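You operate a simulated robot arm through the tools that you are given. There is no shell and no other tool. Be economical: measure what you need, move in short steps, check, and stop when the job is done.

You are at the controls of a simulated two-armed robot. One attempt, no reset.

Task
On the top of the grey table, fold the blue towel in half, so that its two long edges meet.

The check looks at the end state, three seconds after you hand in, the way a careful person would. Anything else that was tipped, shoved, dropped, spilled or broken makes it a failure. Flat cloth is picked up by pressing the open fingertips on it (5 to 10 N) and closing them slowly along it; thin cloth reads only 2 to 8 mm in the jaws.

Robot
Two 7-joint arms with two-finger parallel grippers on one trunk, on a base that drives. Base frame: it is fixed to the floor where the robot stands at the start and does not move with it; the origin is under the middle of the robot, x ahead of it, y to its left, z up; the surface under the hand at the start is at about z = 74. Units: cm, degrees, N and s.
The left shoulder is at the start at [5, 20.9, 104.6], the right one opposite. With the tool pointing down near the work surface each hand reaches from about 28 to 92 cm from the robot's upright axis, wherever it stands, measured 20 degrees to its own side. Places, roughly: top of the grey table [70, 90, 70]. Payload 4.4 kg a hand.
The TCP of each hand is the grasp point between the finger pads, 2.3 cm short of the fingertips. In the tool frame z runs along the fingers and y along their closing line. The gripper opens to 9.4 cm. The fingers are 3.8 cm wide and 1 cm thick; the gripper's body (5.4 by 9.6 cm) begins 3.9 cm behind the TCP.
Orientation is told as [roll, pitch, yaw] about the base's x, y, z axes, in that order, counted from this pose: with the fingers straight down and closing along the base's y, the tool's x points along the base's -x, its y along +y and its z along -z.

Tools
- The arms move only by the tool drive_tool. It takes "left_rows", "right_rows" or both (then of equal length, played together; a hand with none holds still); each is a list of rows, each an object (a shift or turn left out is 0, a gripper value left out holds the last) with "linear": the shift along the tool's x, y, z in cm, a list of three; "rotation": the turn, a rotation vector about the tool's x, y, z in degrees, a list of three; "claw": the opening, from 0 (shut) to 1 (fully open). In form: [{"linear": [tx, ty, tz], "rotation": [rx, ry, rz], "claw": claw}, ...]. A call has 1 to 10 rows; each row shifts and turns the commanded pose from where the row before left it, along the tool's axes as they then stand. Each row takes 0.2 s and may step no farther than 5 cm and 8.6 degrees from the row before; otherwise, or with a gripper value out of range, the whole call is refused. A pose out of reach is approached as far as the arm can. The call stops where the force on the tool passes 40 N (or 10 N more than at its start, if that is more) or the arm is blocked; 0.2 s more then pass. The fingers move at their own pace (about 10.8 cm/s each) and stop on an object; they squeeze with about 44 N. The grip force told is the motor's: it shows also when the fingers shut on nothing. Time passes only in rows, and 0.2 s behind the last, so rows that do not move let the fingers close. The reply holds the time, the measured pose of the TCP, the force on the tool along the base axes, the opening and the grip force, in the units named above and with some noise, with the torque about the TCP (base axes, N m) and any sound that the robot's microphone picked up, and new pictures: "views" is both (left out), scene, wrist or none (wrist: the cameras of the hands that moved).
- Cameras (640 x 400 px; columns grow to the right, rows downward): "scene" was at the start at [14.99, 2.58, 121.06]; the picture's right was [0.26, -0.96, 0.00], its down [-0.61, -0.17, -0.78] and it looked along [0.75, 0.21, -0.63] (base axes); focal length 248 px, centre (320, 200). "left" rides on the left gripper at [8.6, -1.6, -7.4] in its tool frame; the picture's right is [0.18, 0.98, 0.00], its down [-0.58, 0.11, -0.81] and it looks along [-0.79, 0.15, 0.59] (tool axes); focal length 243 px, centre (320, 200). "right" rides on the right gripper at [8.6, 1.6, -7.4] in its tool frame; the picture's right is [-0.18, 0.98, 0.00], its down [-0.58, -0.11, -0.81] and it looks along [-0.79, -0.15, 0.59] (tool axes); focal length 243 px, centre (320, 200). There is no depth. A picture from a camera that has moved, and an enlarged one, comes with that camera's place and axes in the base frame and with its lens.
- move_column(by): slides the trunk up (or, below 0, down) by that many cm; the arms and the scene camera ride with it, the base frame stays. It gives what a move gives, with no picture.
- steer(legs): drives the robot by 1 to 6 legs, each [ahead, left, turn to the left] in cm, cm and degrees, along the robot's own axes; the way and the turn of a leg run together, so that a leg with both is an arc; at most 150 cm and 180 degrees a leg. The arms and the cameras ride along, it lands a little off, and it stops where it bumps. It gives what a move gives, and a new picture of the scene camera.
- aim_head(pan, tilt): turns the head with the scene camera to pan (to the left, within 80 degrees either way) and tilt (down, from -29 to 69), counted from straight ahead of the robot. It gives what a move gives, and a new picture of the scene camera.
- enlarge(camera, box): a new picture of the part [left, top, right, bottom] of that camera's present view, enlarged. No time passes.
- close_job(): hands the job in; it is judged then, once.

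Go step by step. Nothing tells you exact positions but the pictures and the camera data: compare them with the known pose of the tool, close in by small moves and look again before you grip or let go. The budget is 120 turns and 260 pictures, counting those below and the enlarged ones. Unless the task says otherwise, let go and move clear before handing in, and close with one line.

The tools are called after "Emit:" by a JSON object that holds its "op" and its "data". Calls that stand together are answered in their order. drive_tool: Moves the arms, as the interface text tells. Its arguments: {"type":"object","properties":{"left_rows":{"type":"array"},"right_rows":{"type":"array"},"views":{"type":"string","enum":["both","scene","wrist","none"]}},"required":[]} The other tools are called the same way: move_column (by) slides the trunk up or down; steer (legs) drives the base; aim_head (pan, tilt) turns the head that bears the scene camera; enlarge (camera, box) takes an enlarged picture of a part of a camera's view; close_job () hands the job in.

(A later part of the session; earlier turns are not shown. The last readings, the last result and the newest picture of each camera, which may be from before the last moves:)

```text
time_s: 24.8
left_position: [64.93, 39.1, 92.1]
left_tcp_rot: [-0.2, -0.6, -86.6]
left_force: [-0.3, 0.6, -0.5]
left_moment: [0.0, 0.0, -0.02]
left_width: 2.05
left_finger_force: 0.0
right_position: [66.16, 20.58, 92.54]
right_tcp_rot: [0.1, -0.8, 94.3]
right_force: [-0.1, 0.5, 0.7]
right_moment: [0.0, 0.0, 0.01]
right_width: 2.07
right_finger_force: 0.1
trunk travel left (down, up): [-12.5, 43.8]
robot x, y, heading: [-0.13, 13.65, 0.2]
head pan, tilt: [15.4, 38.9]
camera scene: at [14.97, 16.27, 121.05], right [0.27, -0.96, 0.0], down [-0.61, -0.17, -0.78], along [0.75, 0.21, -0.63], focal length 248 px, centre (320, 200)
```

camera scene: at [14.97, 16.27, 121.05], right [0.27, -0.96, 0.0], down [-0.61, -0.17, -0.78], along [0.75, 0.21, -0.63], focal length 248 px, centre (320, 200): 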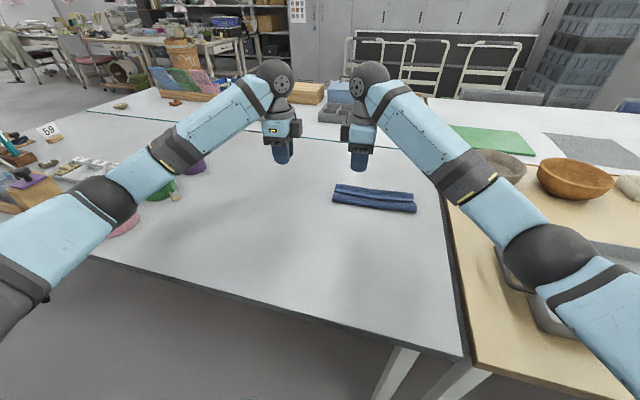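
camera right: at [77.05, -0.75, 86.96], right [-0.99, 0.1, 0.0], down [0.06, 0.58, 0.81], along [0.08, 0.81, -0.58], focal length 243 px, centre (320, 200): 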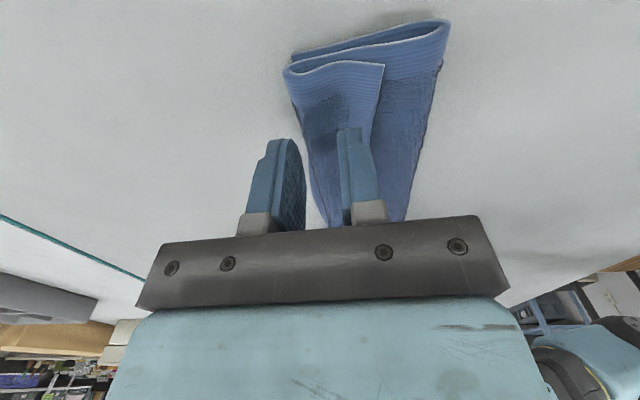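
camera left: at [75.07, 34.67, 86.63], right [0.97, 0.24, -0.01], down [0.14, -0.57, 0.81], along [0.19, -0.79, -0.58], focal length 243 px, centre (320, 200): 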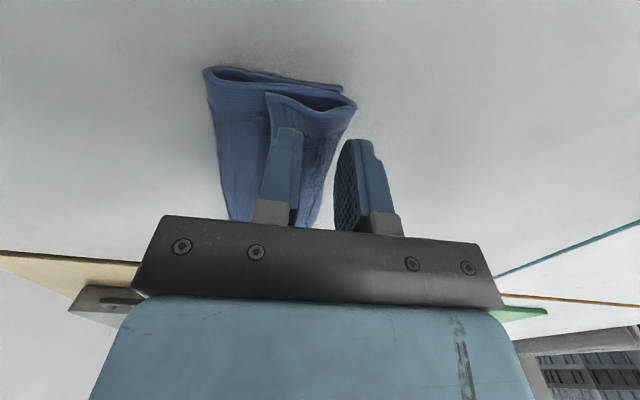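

The base moved cleanly and the towel is undisturbed. Using both views, I put the flap from x≈74.3 to 78.4 on the left and 75.2 to 79.2 on the right, so I'll hover over those spots.

Emit:
{"op": "drive_tool", "data": {"left_rows": [{"linear": [-3.42, 2.55, 0]}, {"linear": [-3.42, 2.55, 0]}, {"linear": [-3.42, 2.55, 0]}, {"linear": [-3.42, 2.55, 0]}, {"linear": [0, 0, 4.4]}, {"linear": [0, 0, 4.4]}, {"linear": [0, 0, 4.2]}, {}], "right_rows": [{"linear": [3.36, -2.38, 0]}, {"linear": [3.36, -2.38, 0]}, {"linear": [3.36, -2.38, 0]}, {"linear": [3.36, -2.38, 0]}, {"linear": [0, 0, 4.5]}, {"linear": [0, 0, 4.5]}, {"linear": [0, 0, 4.4]}, {}]}}

Emit:
{"op": "enlarge", "data": {"camera": "scene", "box": [310, 140, 438, 220]}}

```text
time_s: 26.6
left_position: [75.87, 25.69, 79.24]
left_tcp_rot: [-0.3, -0.6, -86.6]
left_force: [0.1, -0.8, 0.5]
left_moment: [-0.05, 0.01, 0.01]
left_width: 2.07
left_finger_force: 0.0
right_position: [76.58, 8.03, 78.81]
right_tcp_rot: [0.1, -0.8, 94.4]
right_force: [0.8, 0.4, -0.5]
right_moment: [0.0, 0.03, 0.0]
right_width: 2.09
right_finger_force: 0.1
trunk travel left (down, up): [-12.5, 43.8]
robot x, y, heading: [-0.18, 13.56, 0.1]
head pan, tilt: [15.4, 38.9]
camera scene: at [14.93, 16.24, 121.07], right [0.27, -0.96, 0.0], down [-0.61, -0.17, -0.78], along [0.75, 0.21, -0.63], focal length 248 px, centre (320, 200)
camera right: at [75.52, -0.68, 86.12], right [-0.99, 0.11, 0.0], down [0.07, 0.58, 0.81], along [0.09, 0.81, -0.58], focal length 243 px, centre (320, 200)
camera left: at [73.7, 34.31, 86.64], right [0.97, 0.24, 0.0], down [0.15, -0.57, 0.81], along [0.19, -0.79, -0.58], focal length 243 px, centre (320, 200)
```

scene: 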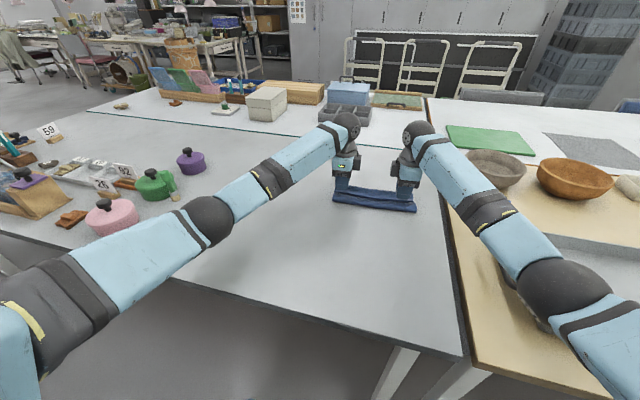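
right: 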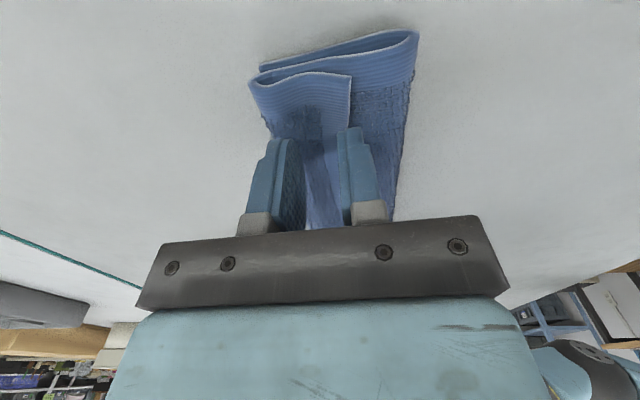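
left: 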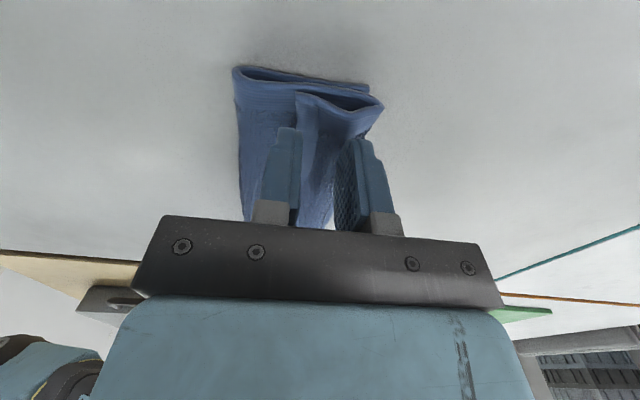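

```text
5.00 times, centred on (374, 180) of scene
camera zoom: at [14.93, 16.24, 121.07], right [0.27, -0.96, 0.0], down [-0.61, -0.17, -0.78], along [0.75, 0.21, -0.63], focal length 1238 px, centre (50, 300)
```

zoom: 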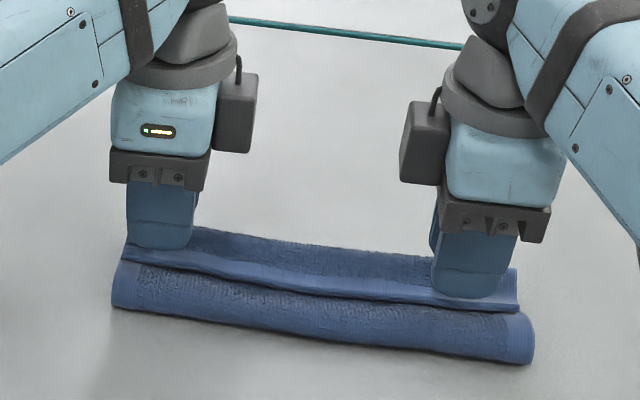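

Both hands are well placed over the flap. I'll lower in small steps until they make light contact.

Emit:
{"op": "drive_tool", "data": {"left_rows": [{"linear": [0, 0, 0.5]}, {"linear": [0, 0, 0.3]}, {}], "right_rows": [{"linear": [0, 0, 0.2]}, {"linear": [0, 0, 0.2]}, {}], "views": "none"}}

Emit:
{"op": "drive_tool", "data": {"left_rows": [{"linear": [0, 0, 0.2]}, {"linear": [0, 0, 0.2]}, {}], "right_rows": [{"linear": [0, 0, 0.2]}, {"linear": [0, 0, 0.2]}, {}], "views": "none"}}

```text
time_s: 27.4
left_position: [76.0, 25.93, 78.47]
left_tcp_rot: [-0.2, -0.6, -86.5]
left_force: [0.3, 0.7, 0.0]
left_moment: [-0.04, -0.01, 0.01]
left_width: 2.07
left_finger_force: 0.2
right_position: [76.58, 8.08, 78.49]
right_tcp_rot: [0.1, -0.8, 94.4]
right_force: [-0.4, 1.0, 0.8]
right_moment: [0.04, -0.03, -0.01]
right_width: 2.08
right_finger_force: 0.0
trunk travel left (down, up): [-12.5, 43.8]
robot x, y, heading: [0.14, 14.01, -0.0]
head pan, tilt: [15.4, 38.9]
```

```text
time_s: 28.2
left_position: [76.05, 25.79, 78.07]
left_tcp_rot: [-0.2, -0.5, -86.5]
left_force: [0.2, -0.1, 0.4]
left_moment: [0.03, 0.0, 0.0]
left_width: 2.08
left_finger_force: 0.1
right_position: [76.54, 7.95, 78.18]
right_tcp_rot: [0.0, -0.8, 94.4]
right_force: [-0.3, 0.5, 0.8]
right_moment: [-0.02, -0.01, 0.0]
right_width: 2.08
right_finger_force: 0.0
trunk travel left (down, up): [-12.5, 43.8]
robot x, y, heading: [0.3, 13.34, 0.2]
head pan, tilt: [15.4, 38.9]
```

There's only faint contact so far, so I'll continue down in small steps.

Emit:
{"op": "drive_tool", "data": {"left_rows": [{"linear": [0, 0, 0.2]}, {"linear": [0, 0, 0.2]}, {}], "right_rows": [{"linear": [0, 0, 0.2]}, {"linear": [0, 0, 0.2]}, {}], "views": "none"}}

Emit:
{"op": "drive_tool", "data": {"left_rows": [{"linear": [0, 0, 0.15]}, {}], "right_rows": [{"linear": [0, 0, 0.15]}, {}], "views": "none"}}

```text
time_s: 29.0
left_position: [75.96, 25.93, 77.69]
left_tcp_rot: [-0.1, -0.5, -86.5]
left_force: [0.5, 0.1, 0.8]
left_moment: [0.0, -0.04, 0.0]
left_width: 2.06
left_finger_force: 0.1
right_position: [76.56, 8.06, 77.82]
right_tcp_rot: [0.2, -0.8, 94.4]
right_force: [0.0, 1.2, 0.3]
right_moment: [-0.02, -0.01, -0.01]
right_width: 2.06
right_finger_force: 0.1
trunk travel left (down, up): [-12.5, 43.8]
robot x, y, heading: [0.01, 13.6, 0.4]
head pan, tilt: [15.4, 38.9]
```

```text
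time_s: 29.6
left_position: [76.02, 25.88, 77.54]
left_tcp_rot: [-0.2, -0.6, -86.5]
left_force: [0.4, -0.9, 3.8]
left_moment: [0.02, -0.04, -0.01]
left_width: 2.05
left_finger_force: 0.0
right_position: [76.6, 8.03, 77.66]
right_tcp_rot: [0.0, -0.9, 94.4]
right_force: [-0.3, 0.4, 1.7]
right_moment: [0.0, 0.01, -0.05]
right_width: 2.08
right_finger_force: 0.0
trunk travel left (down, up): [-12.5, 43.8]
robot x, y, heading: [-0.14, 13.63, 0.1]
head pan, tilt: [15.4, 38.9]
```

Now just past first contact. I'll press to about 5 N and close slowly.

Emit:
{"op": "drive_tool", "data": {"left_rows": [{"linear": [0, 0, 0.05]}, {"claw": 0.18}, {"claw": 0.14}, {"claw": 0.1}, {"claw": 0.06}, {"claw": 0.03}, {"claw": 0}, {}, {}], "right_rows": [{"linear": [0, 0, 0.15]}, {"claw": 0.18}, {"claw": 0.14}, {"claw": 0.1}, {"claw": 0.06}, {"claw": 0.03}, {"claw": 0}, {}, {}], "views": "wrist"}}

```text
time_s: 31.6
left_position: [75.87, 25.94, 77.56]
left_tcp_rot: [-0.2, -0.5, -86.4]
left_force: [-0.8, -0.2, 2.5]
left_moment: [0.0, 0.03, -0.03]
left_width: 0.0
left_finger_force: 42.2
right_position: [76.62, 8.15, 77.44]
right_tcp_rot: [0.0, -0.9, 94.3]
right_force: [0.0, 0.2, 4.2]
right_moment: [0.02, -0.02, 0.0]
right_width: 0.35
right_finger_force: 44.3
trunk travel left (down, up): [-12.5, 43.8]
robot x, y, heading: [0.03, 13.61, -0.2]
head pan, tilt: [15.4, 38.9]
camera right: at [75.49, -0.66, 84.76], right [-0.99, 0.11, 0.0], down [0.07, 0.58, 0.81], along [0.09, 0.81, -0.58], focal length 243 px, centre (320, 200)
camera left: at [73.8, 34.41, 84.81], right [0.97, 0.24, 0.0], down [0.15, -0.57, 0.81], along [0.19, -0.79, -0.58], focal length 243 px, centre (320, 200)
```

right: 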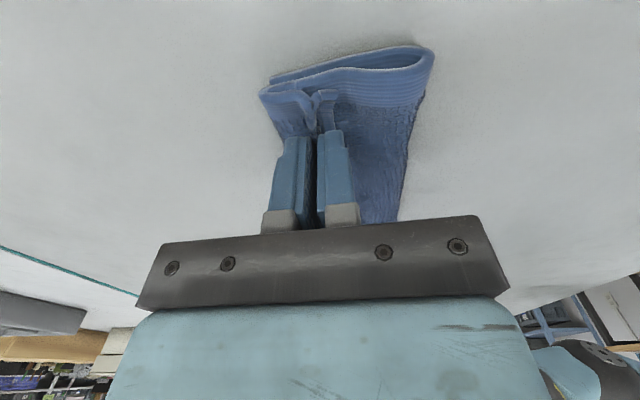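
left: 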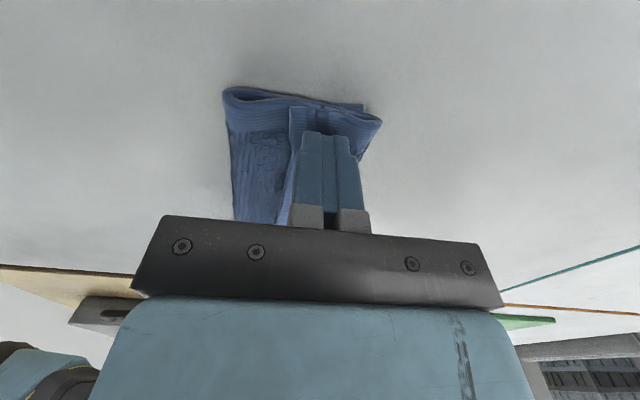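

The right hand caught the flap, reading 3.5 mm, but the left slipped off. I'll retry the left with a firmer press while the right holds.

Emit:
{"op": "drive_tool", "data": {"left_rows": [{"linear": [0, 0, -0.3]}, {"claw": 0.26}, {}, {"linear": [0, 0, 0.3]}, {"linear": [0, 0, 0.15]}, {}], "views": "wrist"}}

```text
time_s: 33.0
left_position: [75.98, 25.78, 77.41]
left_tcp_rot: [-0.1, -0.6, -86.6]
left_force: [-0.2, 0.6, 4.8]
left_moment: [0.01, -0.09, 0.0]
left_width: 2.4
left_finger_force: 0.0
right_position: [76.5, 8.13, 77.58]
right_tcp_rot: [0.0, -0.8, 94.4]
right_force: [0.3, 0.8, 3.3]
right_moment: [0.02, -0.04, -0.01]
right_width: 0.34
right_finger_force: 44.6
trunk travel left (down, up): [-12.5, 43.8]
robot x, y, heading: [-0.01, 13.83, 0.2]
head pan, tilt: [15.4, 38.9]
camera left: at [73.77, 34.38, 84.66], right [0.97, 0.24, 0.0], down [0.14, -0.57, 0.81], along [0.19, -0.79, -0.58], focal length 243 px, centre (320, 200)
```

left: 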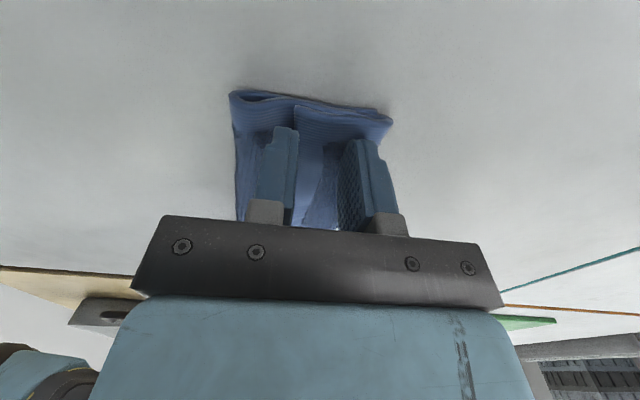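

The left rear finger sits partly off the flap edge. I'll shift it 0.5 cm onto the flap, press a bit more and close.

Emit:
{"op": "drive_tool", "data": {"left_rows": [{"linear": [0, 0, -0.5]}, {"linear": [0, 0.6, 0], "claw": 0.22}, {"linear": [0, 0, 0.5]}, {"linear": [0, 0, 0.15]}, {"linear": [0, 0, 0.1]}, {}], "views": "wrist"}}

```text
time_s: 34.4
left_position: [76.51, 25.89, 77.16]
left_tcp_rot: [-0.1, -0.6, -86.5]
left_force: [-0.9, 1.2, 10.1]
left_moment: [0.04, -0.08, 0.03]
left_width: 2.02
left_finger_force: 0.1
right_position: [76.44, 8.1, 77.57]
right_tcp_rot: [0.0, -0.8, 94.4]
right_force: [0.5, -0.1, 2.6]
right_moment: [0.06, -0.02, -0.03]
right_width: 0.31
right_finger_force: 43.9
trunk travel left (down, up): [-12.5, 43.8]
robot x, y, heading: [0.18, 13.64, 0.1]
head pan, tilt: [15.4, 38.9]
camera left: at [74.38, 34.44, 84.52], right [0.97, 0.24, 0.0], down [0.14, -0.57, 0.81], along [0.2, -0.79, -0.58], focal length 243 px, centre (320, 200)
```

left: 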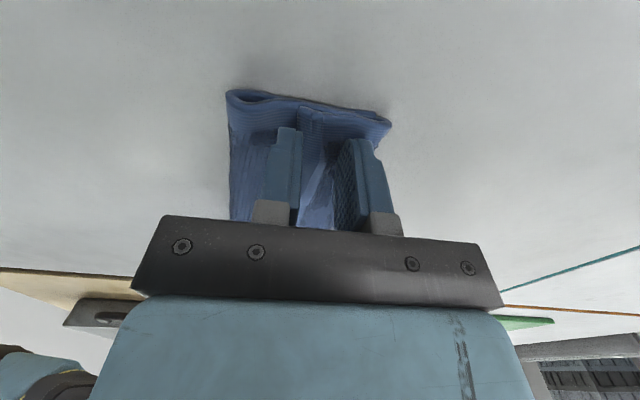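

Emit:
{"op": "drive_tool", "data": {"left_rows": [{"claw": 0.19}, {"claw": 0.16}, {"claw": 0.13}, {"claw": 0.1}, {"claw": 0.07}, {"claw": 0.04}, {"claw": 0.02}, {"claw": 0}, {}, {}], "views": "wrist"}}

```text
time_s: 36.6
left_position: [76.48, 25.84, 77.18]
left_tcp_rot: [-0.1, -0.5, -86.5]
left_force: [3.2, -2.5, 10.2]
left_moment: [-0.02, -0.12, -0.03]
left_width: 0.4
left_finger_force: 43.9
right_position: [76.64, 8.06, 77.58]
right_tcp_rot: [0.0, -0.9, 94.4]
right_force: [0.8, 1.3, 3.0]
right_moment: [0.06, -0.04, 0.03]
right_width: 0.33
right_finger_force: 44.4
trunk travel left (down, up): [-12.5, 43.8]
robot x, y, heading: [-0.24, 13.87, 0.2]
head pan, tilt: [15.4, 38.9]
camera left: at [74.38, 34.42, 84.46], right [0.97, 0.24, 0.0], down [0.14, -0.57, 0.81], along [0.2, -0.79, -0.58], focal length 243 px, centre (320, 200)
```

left: 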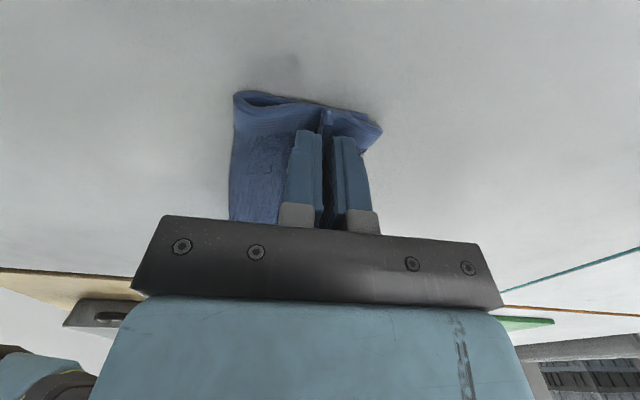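

Both hands hold the flap, with thin readings that suggest one ridge each. I'll lift slowly and check that only the flap comes up.

Emit:
{"op": "drive_tool", "data": {"left_rows": [{"linear": [0, 0, -0.8]}, {"linear": [0, 0, -0.8]}, {"linear": [0, 0, -0.8]}, {"linear": [0, 0, -0.8]}, {"linear": [0, 0, -0.8]}, {}], "right_rows": [{"linear": [0, 0, -0.8]}, {"linear": [0, 0, -0.8]}, {"linear": [0, 0, -0.8]}, {"linear": [0, 0, -0.8]}, {"linear": [0, 0, -0.4]}, {}]}}

Emit:
{"op": "enlarge", "data": {"camera": "scene", "box": [310, 140, 438, 220]}}

```text
time_s: 38.0
left_position: [76.55, 25.86, 81.0]
left_tcp_rot: [-0.2, -0.6, -86.5]
left_force: [0.0, 0.0, -1.0]
left_moment: [0.0, -0.01, -0.01]
left_width: 0.42
left_finger_force: 44.1
right_position: [76.48, 8.0, 81.05]
right_tcp_rot: [0.1, -0.9, 94.4]
right_force: [-0.1, 0.4, 0.6]
right_moment: [0.05, -0.03, -0.04]
right_width: 0.29
right_finger_force: 43.6
trunk travel left (down, up): [-12.5, 43.8]
robot x, y, heading: [-0.15, 13.81, -0.2]
head pan, tilt: [15.4, 38.9]
camera scene: at [14.97, 16.25, 121.05], right [0.27, -0.96, 0.0], down [-0.61, -0.17, -0.78], along [0.75, 0.21, -0.63], focal length 248 px, centre (320, 200)
camera right: at [75.47, -0.72, 88.28], right [-0.99, 0.11, 0.0], down [0.07, 0.58, 0.81], along [0.09, 0.81, -0.58], focal length 243 px, centre (320, 200)
camera left: at [74.4, 34.47, 88.38], right [0.97, 0.24, -0.01], down [0.15, -0.57, 0.81], along [0.19, -0.79, -0.58], focal length 243 px, centre (320, 200)
```

scene: 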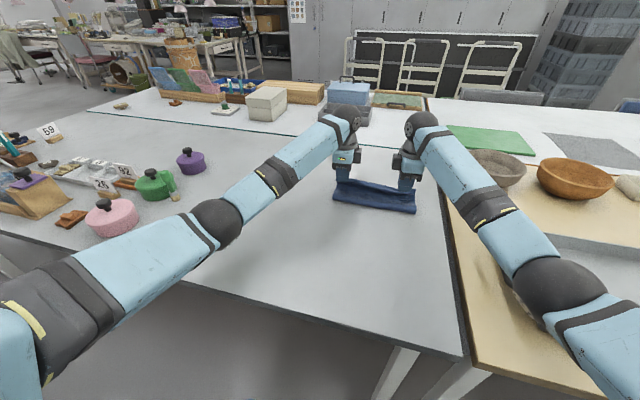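
right: 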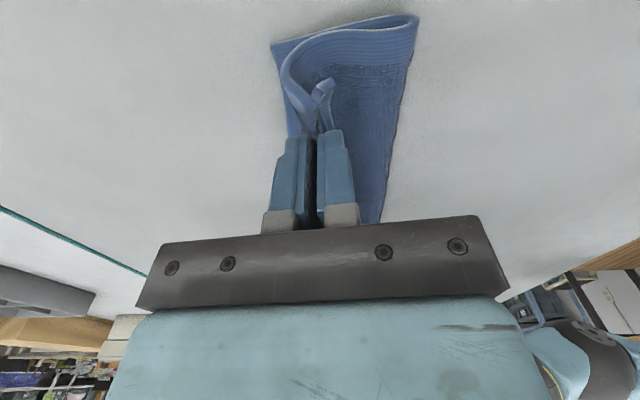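
left: 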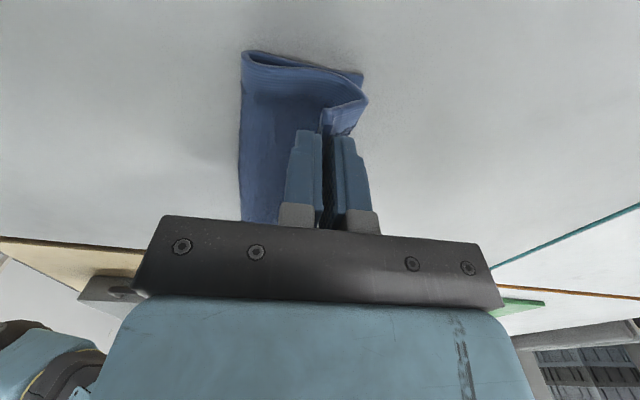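

```text
5.00 times, centred on (374, 180) of scene
camera zoom: at [14.97, 16.25, 121.05], right [0.27, -0.96, 0.0], down [-0.61, -0.17, -0.78], along [0.75, 0.21, -0.63], focal length 1238 px, centre (50, 300)
```

zoom: 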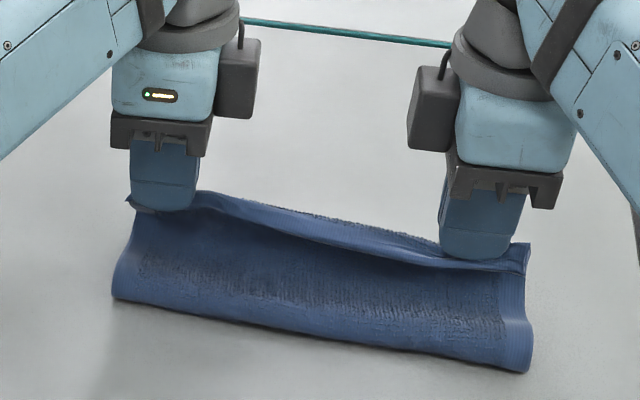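

Only the flap lifted, so the grip is right. With the base better placed, I'll retry tilting the fingers back so the hem points forward when I release it.

Emit:
{"op": "drive_tool", "data": {"left_rows": [{"linear": [0, 0.3, -0.5], "rotation": [6, 0, 0]}, {"linear": [0, 0.3, -0.3], "rotation": [6, 0, 0]}, {"linear": [0, 0.3, -0.3], "rotation": [6, 0, 0]}, {"linear": [0, 0.3, -0.3], "rotation": [6, 0, 0]}, {}], "right_rows": [{"linear": [0, -0.5, -0.5], "rotation": [-6, 0, 0]}, {"linear": [0, -0.4, -0.3], "rotation": [-6, 0, 0]}, {"linear": [0, -0.4, -0.3], "rotation": [-6, 0, 0]}, {"linear": [0, -0.4, -0.3], "rotation": [-6, 0, 0]}, {}]}}

```text
time_s: 39.2
left_position: [77.95, 26.01, 82.2]
left_tcp_rot: [-24.3, -0.7, -86.6]
left_force: [-1.0, -12.6, -1.0]
left_moment: [-0.16, -0.1, 0.07]
left_width: 0.35
left_finger_force: 44.4
right_position: [77.0, 7.3, 82.12]
right_tcp_rot: [24.0, -0.7, 94.5]
right_force: [1.9, 12.2, 0.6]
right_moment: [0.3, -0.11, -0.18]
right_width: 0.31
right_finger_force: 44.2
right hand out of reach, approached as far as the arm can: row 4
trunk travel left (down, up): [-12.5, 43.8]
robot x, y, heading: [0.27, 13.7, -0.2]
head pan, tilt: [15.4, 38.9]
camera scene: at [14.99, 16.28, 121.05], right [0.27, -0.96, 0.0], down [-0.61, -0.17, -0.78], along [0.75, 0.21, -0.63], focal length 248 px, centre (320, 200)
camera right: at [79.18, -1.25, 89.45], right [-0.91, 0.11, 0.4], down [0.38, 0.6, 0.7], along [-0.17, 0.79, -0.59], focal length 243 px, centre (320, 200)
camera left: at [78.98, 34.71, 89.48], right [0.88, 0.23, -0.41], down [0.46, -0.55, 0.7], along [-0.06, -0.8, -0.59], focal length 243 px, centre (320, 200)
```

scene: 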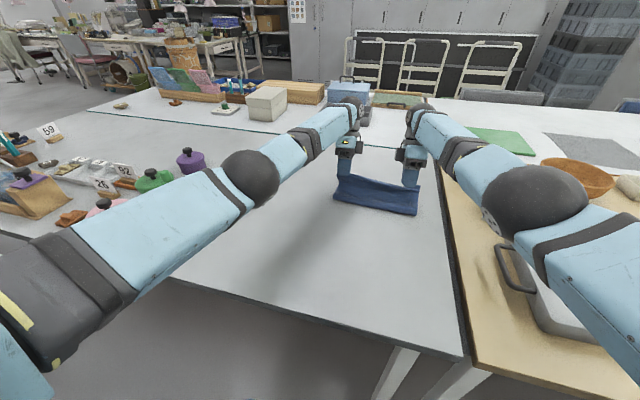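
right: 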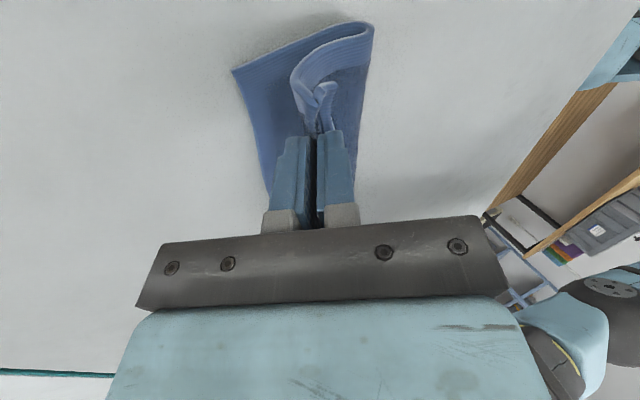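
left: 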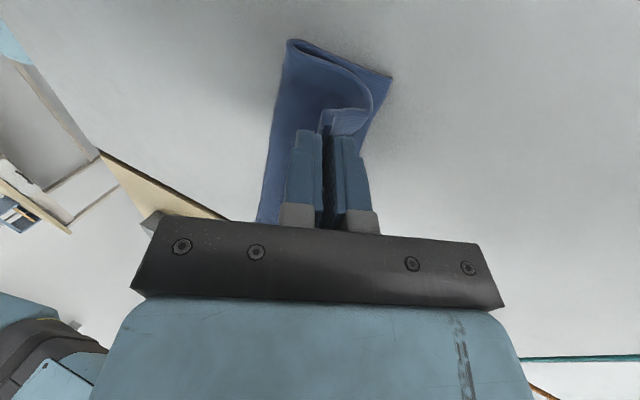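

The tilt got to 24° before the right arm hit its limit. I'll ease the sideways pull, reduce the tilt to about 12° and lower the hem so its edge should land on the far edge.

Emit:
{"op": "drive_tool", "data": {"left_rows": [{}, {"rotation": [-6, 0, 0]}, {"rotation": [-6, 0, 0]}, {"linear": [0, -0.13, 1.1]}, {"linear": [0, -0.13, 1.1]}, {"linear": [0, -0.13, 1.1]}, {"linear": [0, -0.13, 0.9]}, {}], "right_rows": [{"linear": [-0.7, 0, 0]}, {"rotation": [6, 0, 0]}, {"rotation": [6, 0, 0]}, {"linear": [0, -0.45, 1.0]}, {"linear": [0, -0.45, 1.0]}, {"linear": [0, -0.45, 1.0]}, {"linear": [0, -0.4, 0.7]}, {}]}}

Emit:
{"op": "enlarge", "data": {"camera": "scene", "box": [310, 140, 438, 220]}}

```text
time_s: 41.0
left_position: [76.46, 25.78, 78.19]
left_tcp_rot: [-12.2, -0.5, -86.5]
left_force: [0.3, -0.8, -0.5]
left_moment: [-0.03, 0.08, 0.0]
left_width: 0.36
left_finger_force: 43.9
right_position: [77.83, 7.93, 78.09]
right_tcp_rot: [12.0, -0.8, 94.5]
right_force: [0.1, 0.2, 0.4]
right_moment: [0.01, 0.08, -0.01]
right_width: 0.31
right_finger_force: 43.9
trunk travel left (down, up): [-12.5, 43.8]
robot x, y, heading: [-0.17, 13.52, -0.1]
head pan, tilt: [15.4, 38.9]
camera scene: at [14.96, 16.24, 121.06], right [0.27, -0.96, 0.0], down [-0.61, -0.17, -0.78], along [0.75, 0.21, -0.63], focal length 248 px, centre (320, 200)
camera right: at [78.42, -0.72, 85.57], right [-0.97, 0.11, 0.21], down [0.23, 0.59, 0.77], along [-0.04, 0.8, -0.6], focal length 243 px, centre (320, 200)
camera left: at [75.93, 34.55, 85.67], right [0.95, 0.24, -0.21], down [0.31, -0.56, 0.77], along [0.07, -0.8, -0.6], focal length 243 px, centre (320, 200)
```

scene: 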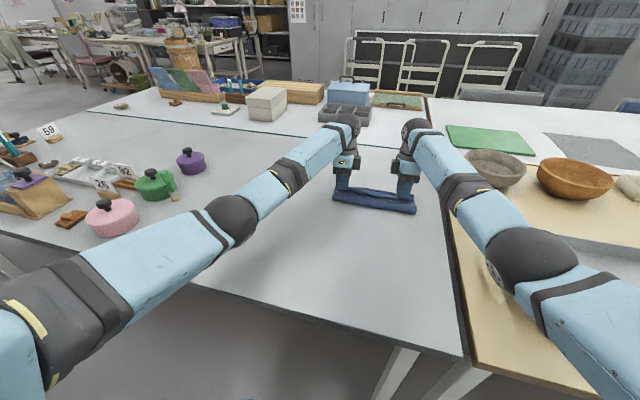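
right: 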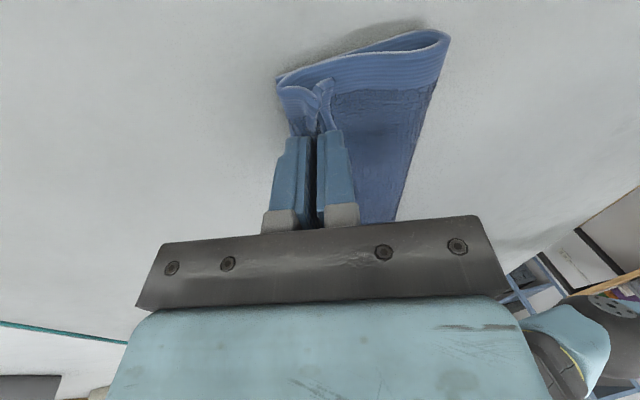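
left: 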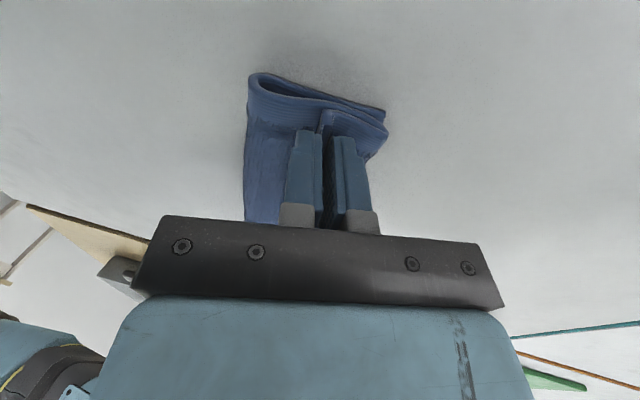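

```text
5.00 times, centred on (374, 180) of scene
camera zoom: at [14.96, 16.24, 121.06], right [0.27, -0.96, 0.0], down [-0.61, -0.17, -0.78], along [0.75, 0.21, -0.63], focal length 1238 px, centre (50, 300)
```

zoom: 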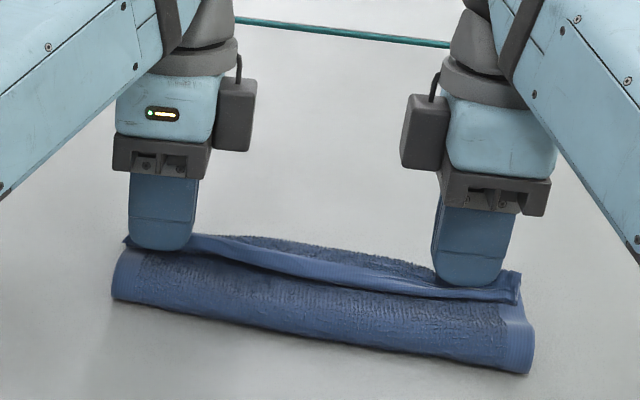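

The slack gathered in a forward nose instead of moving the fold line. I'll lift, go back over the fold so it rolls toward the robot, then come forward low so the cloth trails behind the grip.

Emit:
{"op": "drive_tool", "data": {"left_rows": [{"linear": [0, -0.5, -0.9]}, {"linear": [0, -0.5, -0.9]}, {"linear": [0, -0.6, -0.9]}, {"linear": [0, -1.35, 0.28]}, {"linear": [0, -1.35, 0.28]}, {"linear": [0, -1.35, 0.28]}, {"linear": [0, -1.35, 0.28]}, {"linear": [0, 0.15, 0.75]}, {"linear": [0, 0.15, 0.75]}, {}], "right_rows": [{"linear": [0, 0.5, -0.9]}, {"linear": [0, 0.5, -0.9]}, {"linear": [0, 0.6, -0.9]}, {"linear": [0, 1.35, 0.28]}, {"linear": [0, 1.35, 0.28]}, {"linear": [0, 1.35, 0.28]}, {"linear": [0, 1.35, 0.28]}, {"linear": [0, -0.15, 0.75]}, {"linear": [0, -0.15, 0.75]}, {}]}}

Emit:
{"op": "enlarge", "data": {"camera": "scene", "box": [310, 140, 438, 220]}}

```text
time_s: 43.2
left_position: [70.01, 25.42, 79.77]
left_tcp_rot: [-12.2, -0.7, -86.5]
left_force: [0.4, -1.7, 0.0]
left_moment: [-0.04, 0.12, -0.02]
left_width: 0.36
left_finger_force: 43.9
right_position: [71.53, 7.48, 79.68]
right_tcp_rot: [12.1, -0.8, 94.4]
right_force: [-0.2, 1.9, -1.2]
right_moment: [0.06, 0.06, 0.01]
right_width: 0.3
right_finger_force: 43.8
trunk travel left (down, up): [-12.5, 43.8]
robot x, y, heading: [-0.0, 13.53, 0.1]
head pan, tilt: [15.4, 38.9]
camera scene: at [14.97, 16.24, 121.06], right [0.27, -0.96, 0.0], down [-0.61, -0.17, -0.78], along [0.75, 0.21, -0.63], focal length 248 px, centre (320, 200)
camera right: at [72.01, -1.19, 87.04], right [-0.97, 0.11, 0.21], down [0.23, 0.59, 0.77], along [-0.04, 0.8, -0.6], focal length 243 px, centre (320, 200)
camera left: at [69.5, 34.13, 87.24], right [0.95, 0.24, -0.21], down [0.31, -0.56, 0.77], along [0.07, -0.8, -0.6], focal length 243 px, centre (320, 200)
```

scene: 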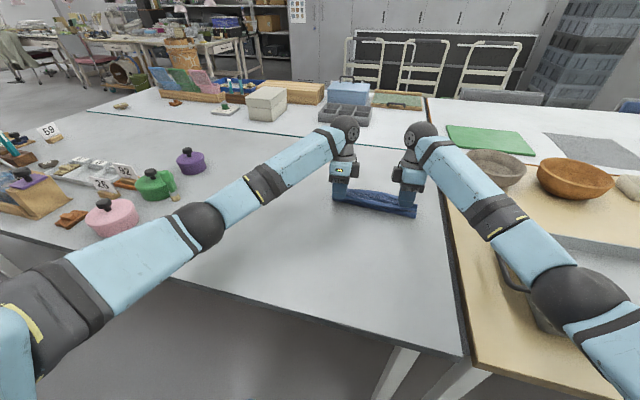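
right: 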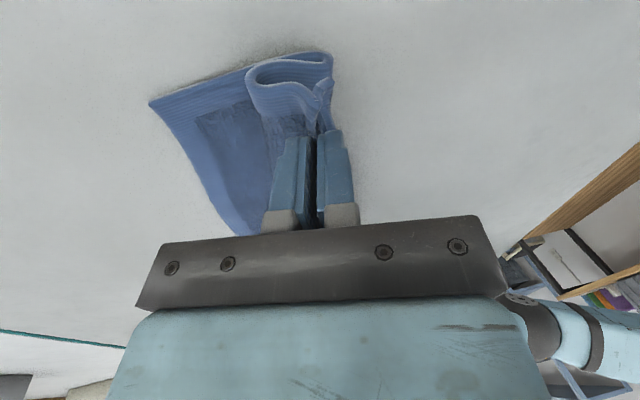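
left: 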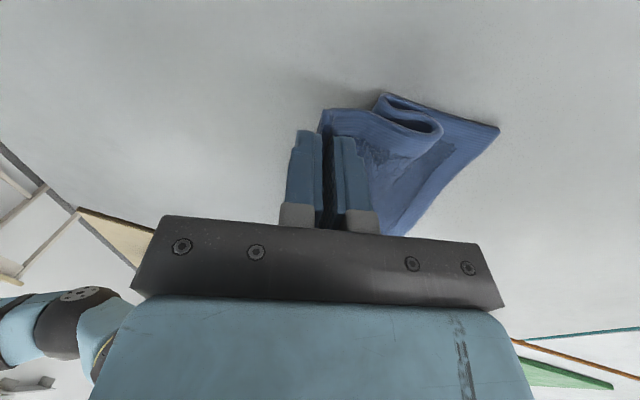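

```text
5.00 times, centred on (374, 180) of scene
camera zoom: at [14.97, 16.24, 121.06], right [0.27, -0.96, 0.0], down [-0.61, -0.17, -0.78], along [0.75, 0.21, -0.63], focal length 1238 px, centre (50, 300)
```

zoom: 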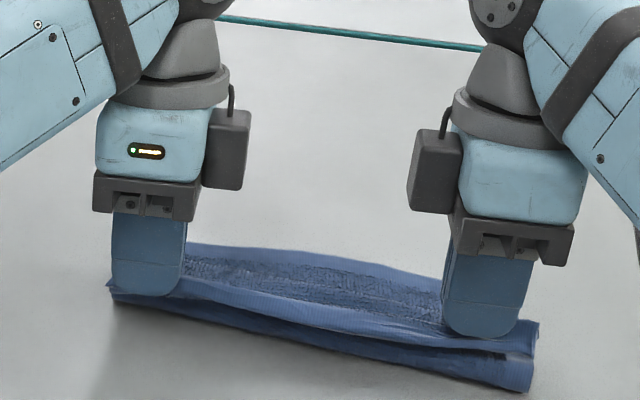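

The curl is still there because the cloth never got straightened. I'll lift and unfold further back to pull it straight, then refold along a proper arc.

Emit:
{"op": "drive_tool", "data": {"left_rows": [{"linear": [0, -1.29, -1.26]}, {"linear": [0, -1.29, -1.26]}, {"linear": [0, -1.42, 0.55]}, {"linear": [0, -1.42, 0.55]}, {"linear": [0, -0.77, 1.18]}, {"linear": [0, -0.77, 1.18]}, {}], "right_rows": [{"linear": [0, 1.29, -1.26]}, {"linear": [0, 1.29, -1.26]}, {"linear": [0, 1.42, 0.55]}, {"linear": [0, 1.42, 0.55]}, {"linear": [0, 0.77, 1.18]}, {"linear": [0, 0.77, 1.18]}, {}]}}

Emit:
{"op": "enlarge", "data": {"camera": "scene", "box": [310, 140, 438, 220]}}

```text
time_s: 44.8
left_position: [63.1, 25.17, 80.13]
left_tcp_rot: [-12.3, -0.6, -86.6]
left_force: [0.2, -4.8, 0.8]
left_moment: [-0.05, 0.09, -0.02]
left_width: 0.38
left_finger_force: 44.2
right_position: [64.5, 6.91, 80.24]
right_tcp_rot: [12.1, -0.8, 94.4]
right_force: [0.5, 5.5, 0.3]
right_moment: [0.12, 0.08, -0.02]
right_width: 0.32
right_finger_force: 43.7
trunk travel left (down, up): [-12.5, 43.8]
robot x, y, heading: [0.37, 13.81, 0.2]
head pan, tilt: [15.4, 38.9]
camera scene: at [14.97, 16.24, 121.06], right [0.27, -0.96, 0.0], down [-0.61, -0.17, -0.78], along [0.75, 0.21, -0.63], focal length 248 px, centre (320, 200)
camera right: at [64.93, -1.81, 87.66], right [-0.97, 0.11, 0.21], down [0.23, 0.59, 0.77], along [-0.04, 0.8, -0.6], focal length 243 px, centre (320, 200)
camera left: at [62.52, 33.81, 87.77], right [0.95, 0.24, -0.21], down [0.31, -0.56, 0.77], along [0.07, -0.8, -0.6], focal length 243 px, centre (320, 200)
```

scene: 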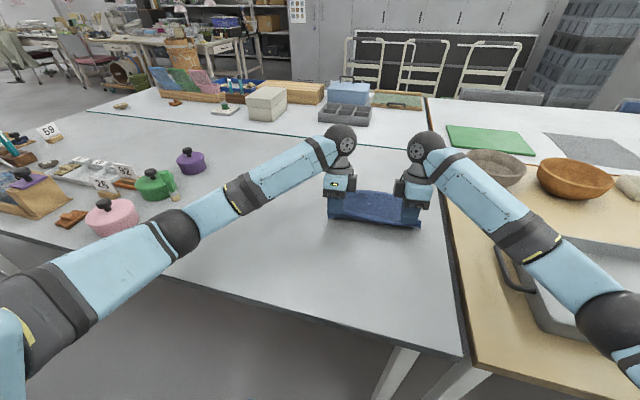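
right: 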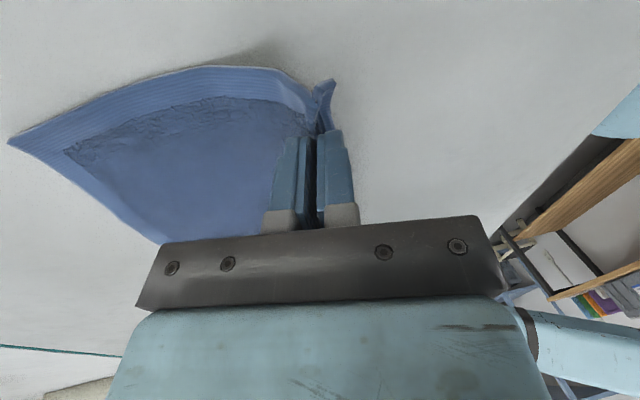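
left: 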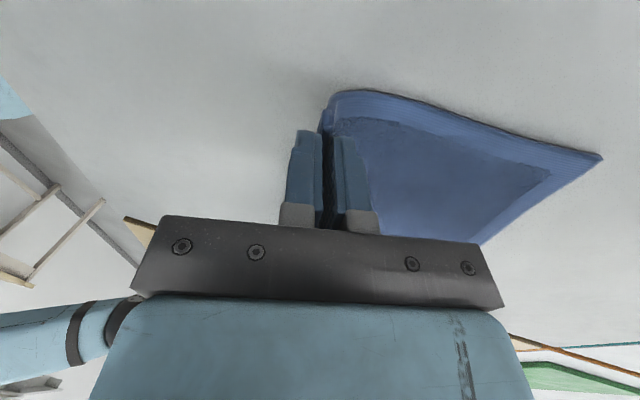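

```text
5.00 times, centred on (374, 180) of scene
camera zoom: at [14.97, 16.24, 121.06], right [0.27, -0.96, 0.0], down [-0.61, -0.17, -0.78], along [0.75, 0.21, -0.63], focal length 1238 px, centre (50, 300)
```

zoom: 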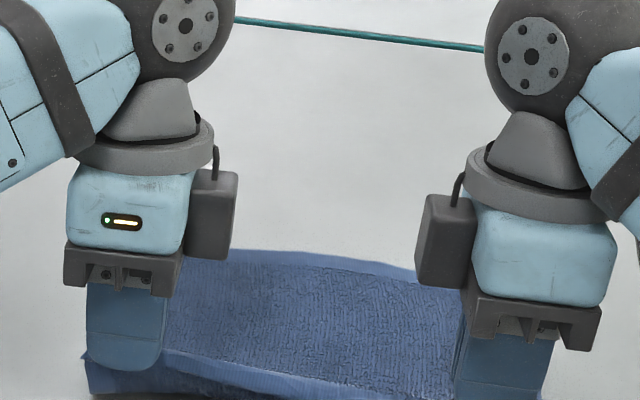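

The cloth is straight now with only tiny tails at the grips, and the far edge is at about x 77.9 (left) to 79.4 (right). I'll refold along an arc about the true midline, x≈67.7 (left) to 69.2 (right).

Emit:
{"op": "drive_tool", "data": {"left_rows": [{"linear": [0, 0.64, -2.28]}, {"linear": [0, 1.67, -1.79]}, {"linear": [0, 1.89, -0.71]}, {"linear": [0, 2.02, -0.12]}, {"linear": [0, 1.07, 0.23]}, {"linear": [0, 1.07, 0.23]}, {"linear": [0, 0.88, 0.53]}, {"linear": [0, 0.88, 0.53]}, {}], "right_rows": [{"linear": [0, -0.64, -2.28]}, {"linear": [0, -1.67, -1.79]}, {"linear": [0, -1.89, -0.71]}, {"linear": [0, -2.02, -0.12]}, {"linear": [0, -1.07, 0.23]}, {"linear": [0, -1.07, 0.23]}, {"linear": [0, -0.88, 0.53]}, {"linear": [0, -0.88, 0.53]}, {}]}}

Emit:
{"op": "enlarge", "data": {"camera": "scene", "box": [310, 140, 438, 220]}}

```text
time_s: 46.8
left_position: [73.78, 25.77, 81.35]
left_tcp_rot: [-12.2, -0.5, -86.5]
left_force: [-0.6, -1.9, -0.2]
left_moment: [-0.04, 0.1, -0.02]
left_width: 0.36
left_finger_force: 44.2
right_position: [75.01, 7.68, 81.4]
right_tcp_rot: [12.0, -0.8, 94.4]
right_force: [-0.1, 2.2, 0.3]
right_moment: [0.06, 0.1, 0.04]
right_width: 0.29
right_finger_force: 44.0
trunk travel left (down, up): [-12.5, 43.8]
robot x, y, heading: [0.09, 13.68, 0.0]
head pan, tilt: [15.4, 38.9]
camera scene: at [14.96, 16.24, 121.06], right [0.27, -0.96, 0.0], down [-0.61, -0.17, -0.78], along [0.75, 0.21, -0.63], focal length 248 px, centre (320, 200)
camera right: at [75.49, -0.95, 88.84], right [-0.97, 0.11, 0.21], down [0.23, 0.59, 0.77], along [-0.04, 0.8, -0.6], focal length 243 px, centre (320, 200)
camera left: at [73.11, 34.46, 88.86], right [0.95, 0.24, -0.21], down [0.31, -0.56, 0.77], along [0.07, -0.8, -0.6], focal length 243 px, centre (320, 200)
```

scene: 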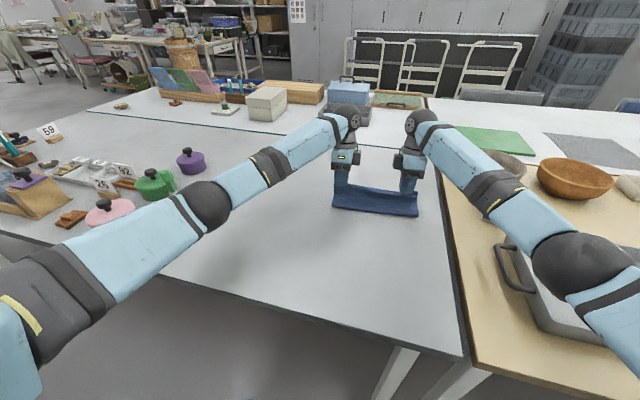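
right: 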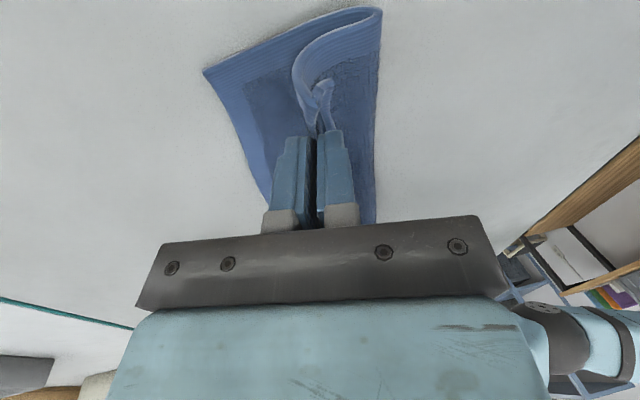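
left: 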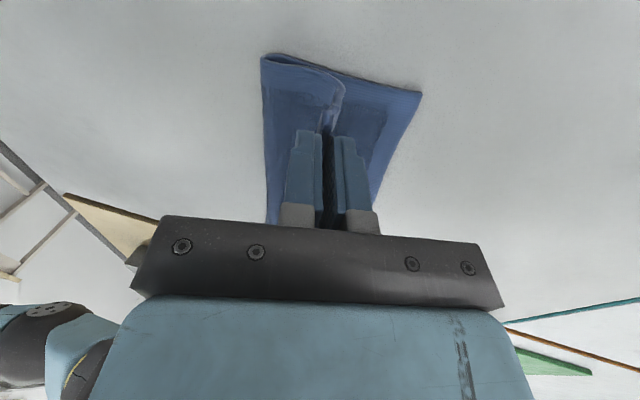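

```text
5.00 times, centred on (374, 180) of scene
camera zoom: at [14.96, 16.24, 121.06], right [0.27, -0.96, 0.0], down [-0.61, -0.17, -0.78], along [0.75, 0.21, -0.63], focal length 1238 px, centre (50, 300)
```

zoom: 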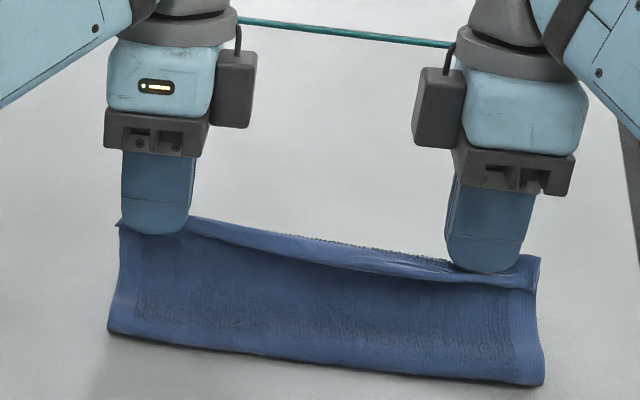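

This fold looks clean, but the line is about 1.3 cm too far from me because my arc was too wide. I'll back up and redo it with a tighter radius.

Emit:
{"op": "drive_tool", "data": {"left_rows": [{"linear": [0, -2.93, -0.81]}, {"linear": [0, -3.0, 0.33]}, {"linear": [0, -2.66, 1.9]}, {"linear": [0, -1.69, 2.61]}, {"linear": [0, 0.92, -1.42]}, {"linear": [0, 1.69, -1.69]}, {"linear": [0, 1.87, -0.81]}, {"linear": [0, 2.04, -0.02]}, {"linear": [0, 2.23, 0.85]}, {}], "right_rows": [{"linear": [0, 2.93, -0.81]}, {"linear": [0, 3.0, 0.33]}, {"linear": [0, 2.66, 1.9]}, {"linear": [0, 1.69, 2.61]}, {"linear": [0, -0.92, -1.42]}, {"linear": [0, -1.69, -1.69]}, {"linear": [0, -1.87, -0.81]}, {"linear": [0, -2.04, -0.02]}, {"linear": [0, -2.33, 0.85]}, {}]}}

Emit:
{"op": "enlarge", "data": {"camera": "scene", "box": [310, 140, 438, 220]}}

```text
time_s: 49.0
left_position: [72.03, 25.55, 80.71]
left_tcp_rot: [-12.3, -0.5, -86.5]
left_force: [0.8, -1.2, 0.2]
left_moment: [-0.04, 0.1, 0.02]
left_width: 0.38
left_finger_force: 44.0
right_position: [73.36, 7.67, 80.94]
right_tcp_rot: [12.0, -0.7, 94.4]
right_force: [0.5, 2.5, 0.5]
right_moment: [0.05, 0.07, 0.0]
right_width: 0.31
right_finger_force: 43.8
trunk travel left (down, up): [-12.5, 43.8]
robot x, y, heading: [0.01, 13.46, 0.3]
head pan, tilt: [15.4, 38.9]
camera scene: at [14.94, 16.24, 121.06], right [0.27, -0.96, 0.0], down [-0.61, -0.17, -0.78], along [0.75, 0.21, -0.63], focal length 248 px, centre (320, 200)
camera right: at [73.81, -1.09, 88.18], right [-0.97, 0.11, 0.21], down [0.23, 0.59, 0.77], along [-0.04, 0.8, -0.6], focal length 243 px, centre (320, 200)
camera left: at [71.51, 34.26, 88.24], right [0.95, 0.24, -0.21], down [0.31, -0.56, 0.77], along [0.07, -0.8, -0.6], focal length 243 px, centre (320, 200)
```

scene: 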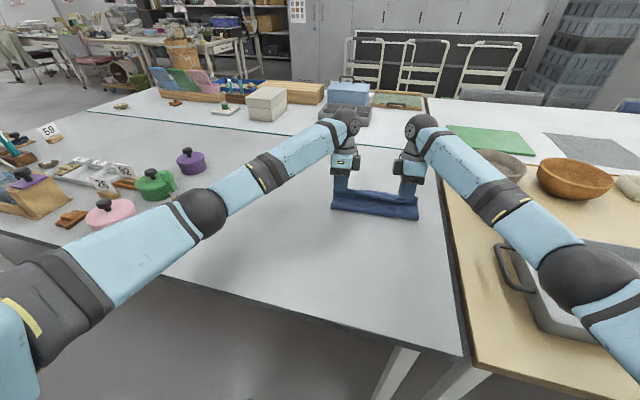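
right: 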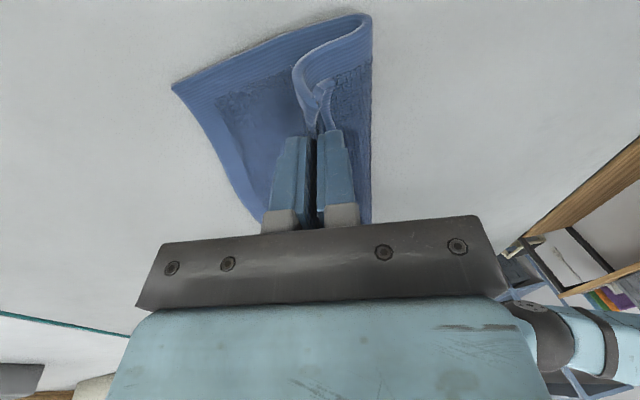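
left: 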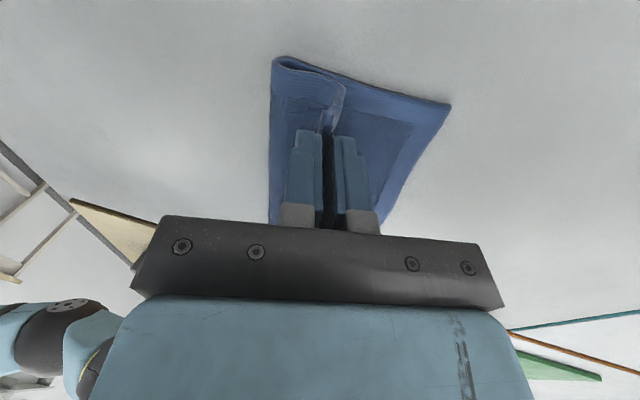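

```text
5.00 times, centred on (374, 180) of scene
camera zoom: at [14.94, 16.24, 121.06], right [0.27, -0.96, 0.0], down [-0.61, -0.17, -0.78], along [0.75, 0.21, -0.63], focal length 1238 px, centre (50, 300)
```

zoom: 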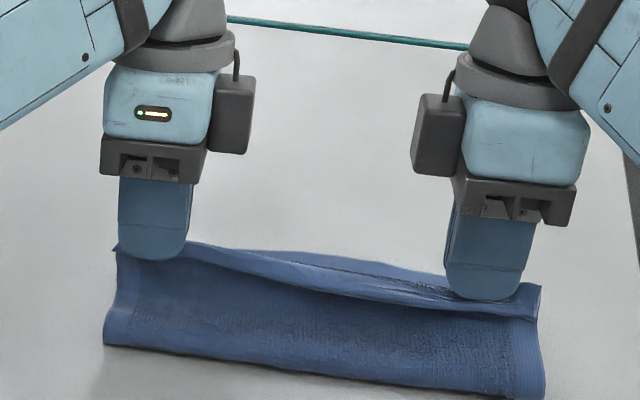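

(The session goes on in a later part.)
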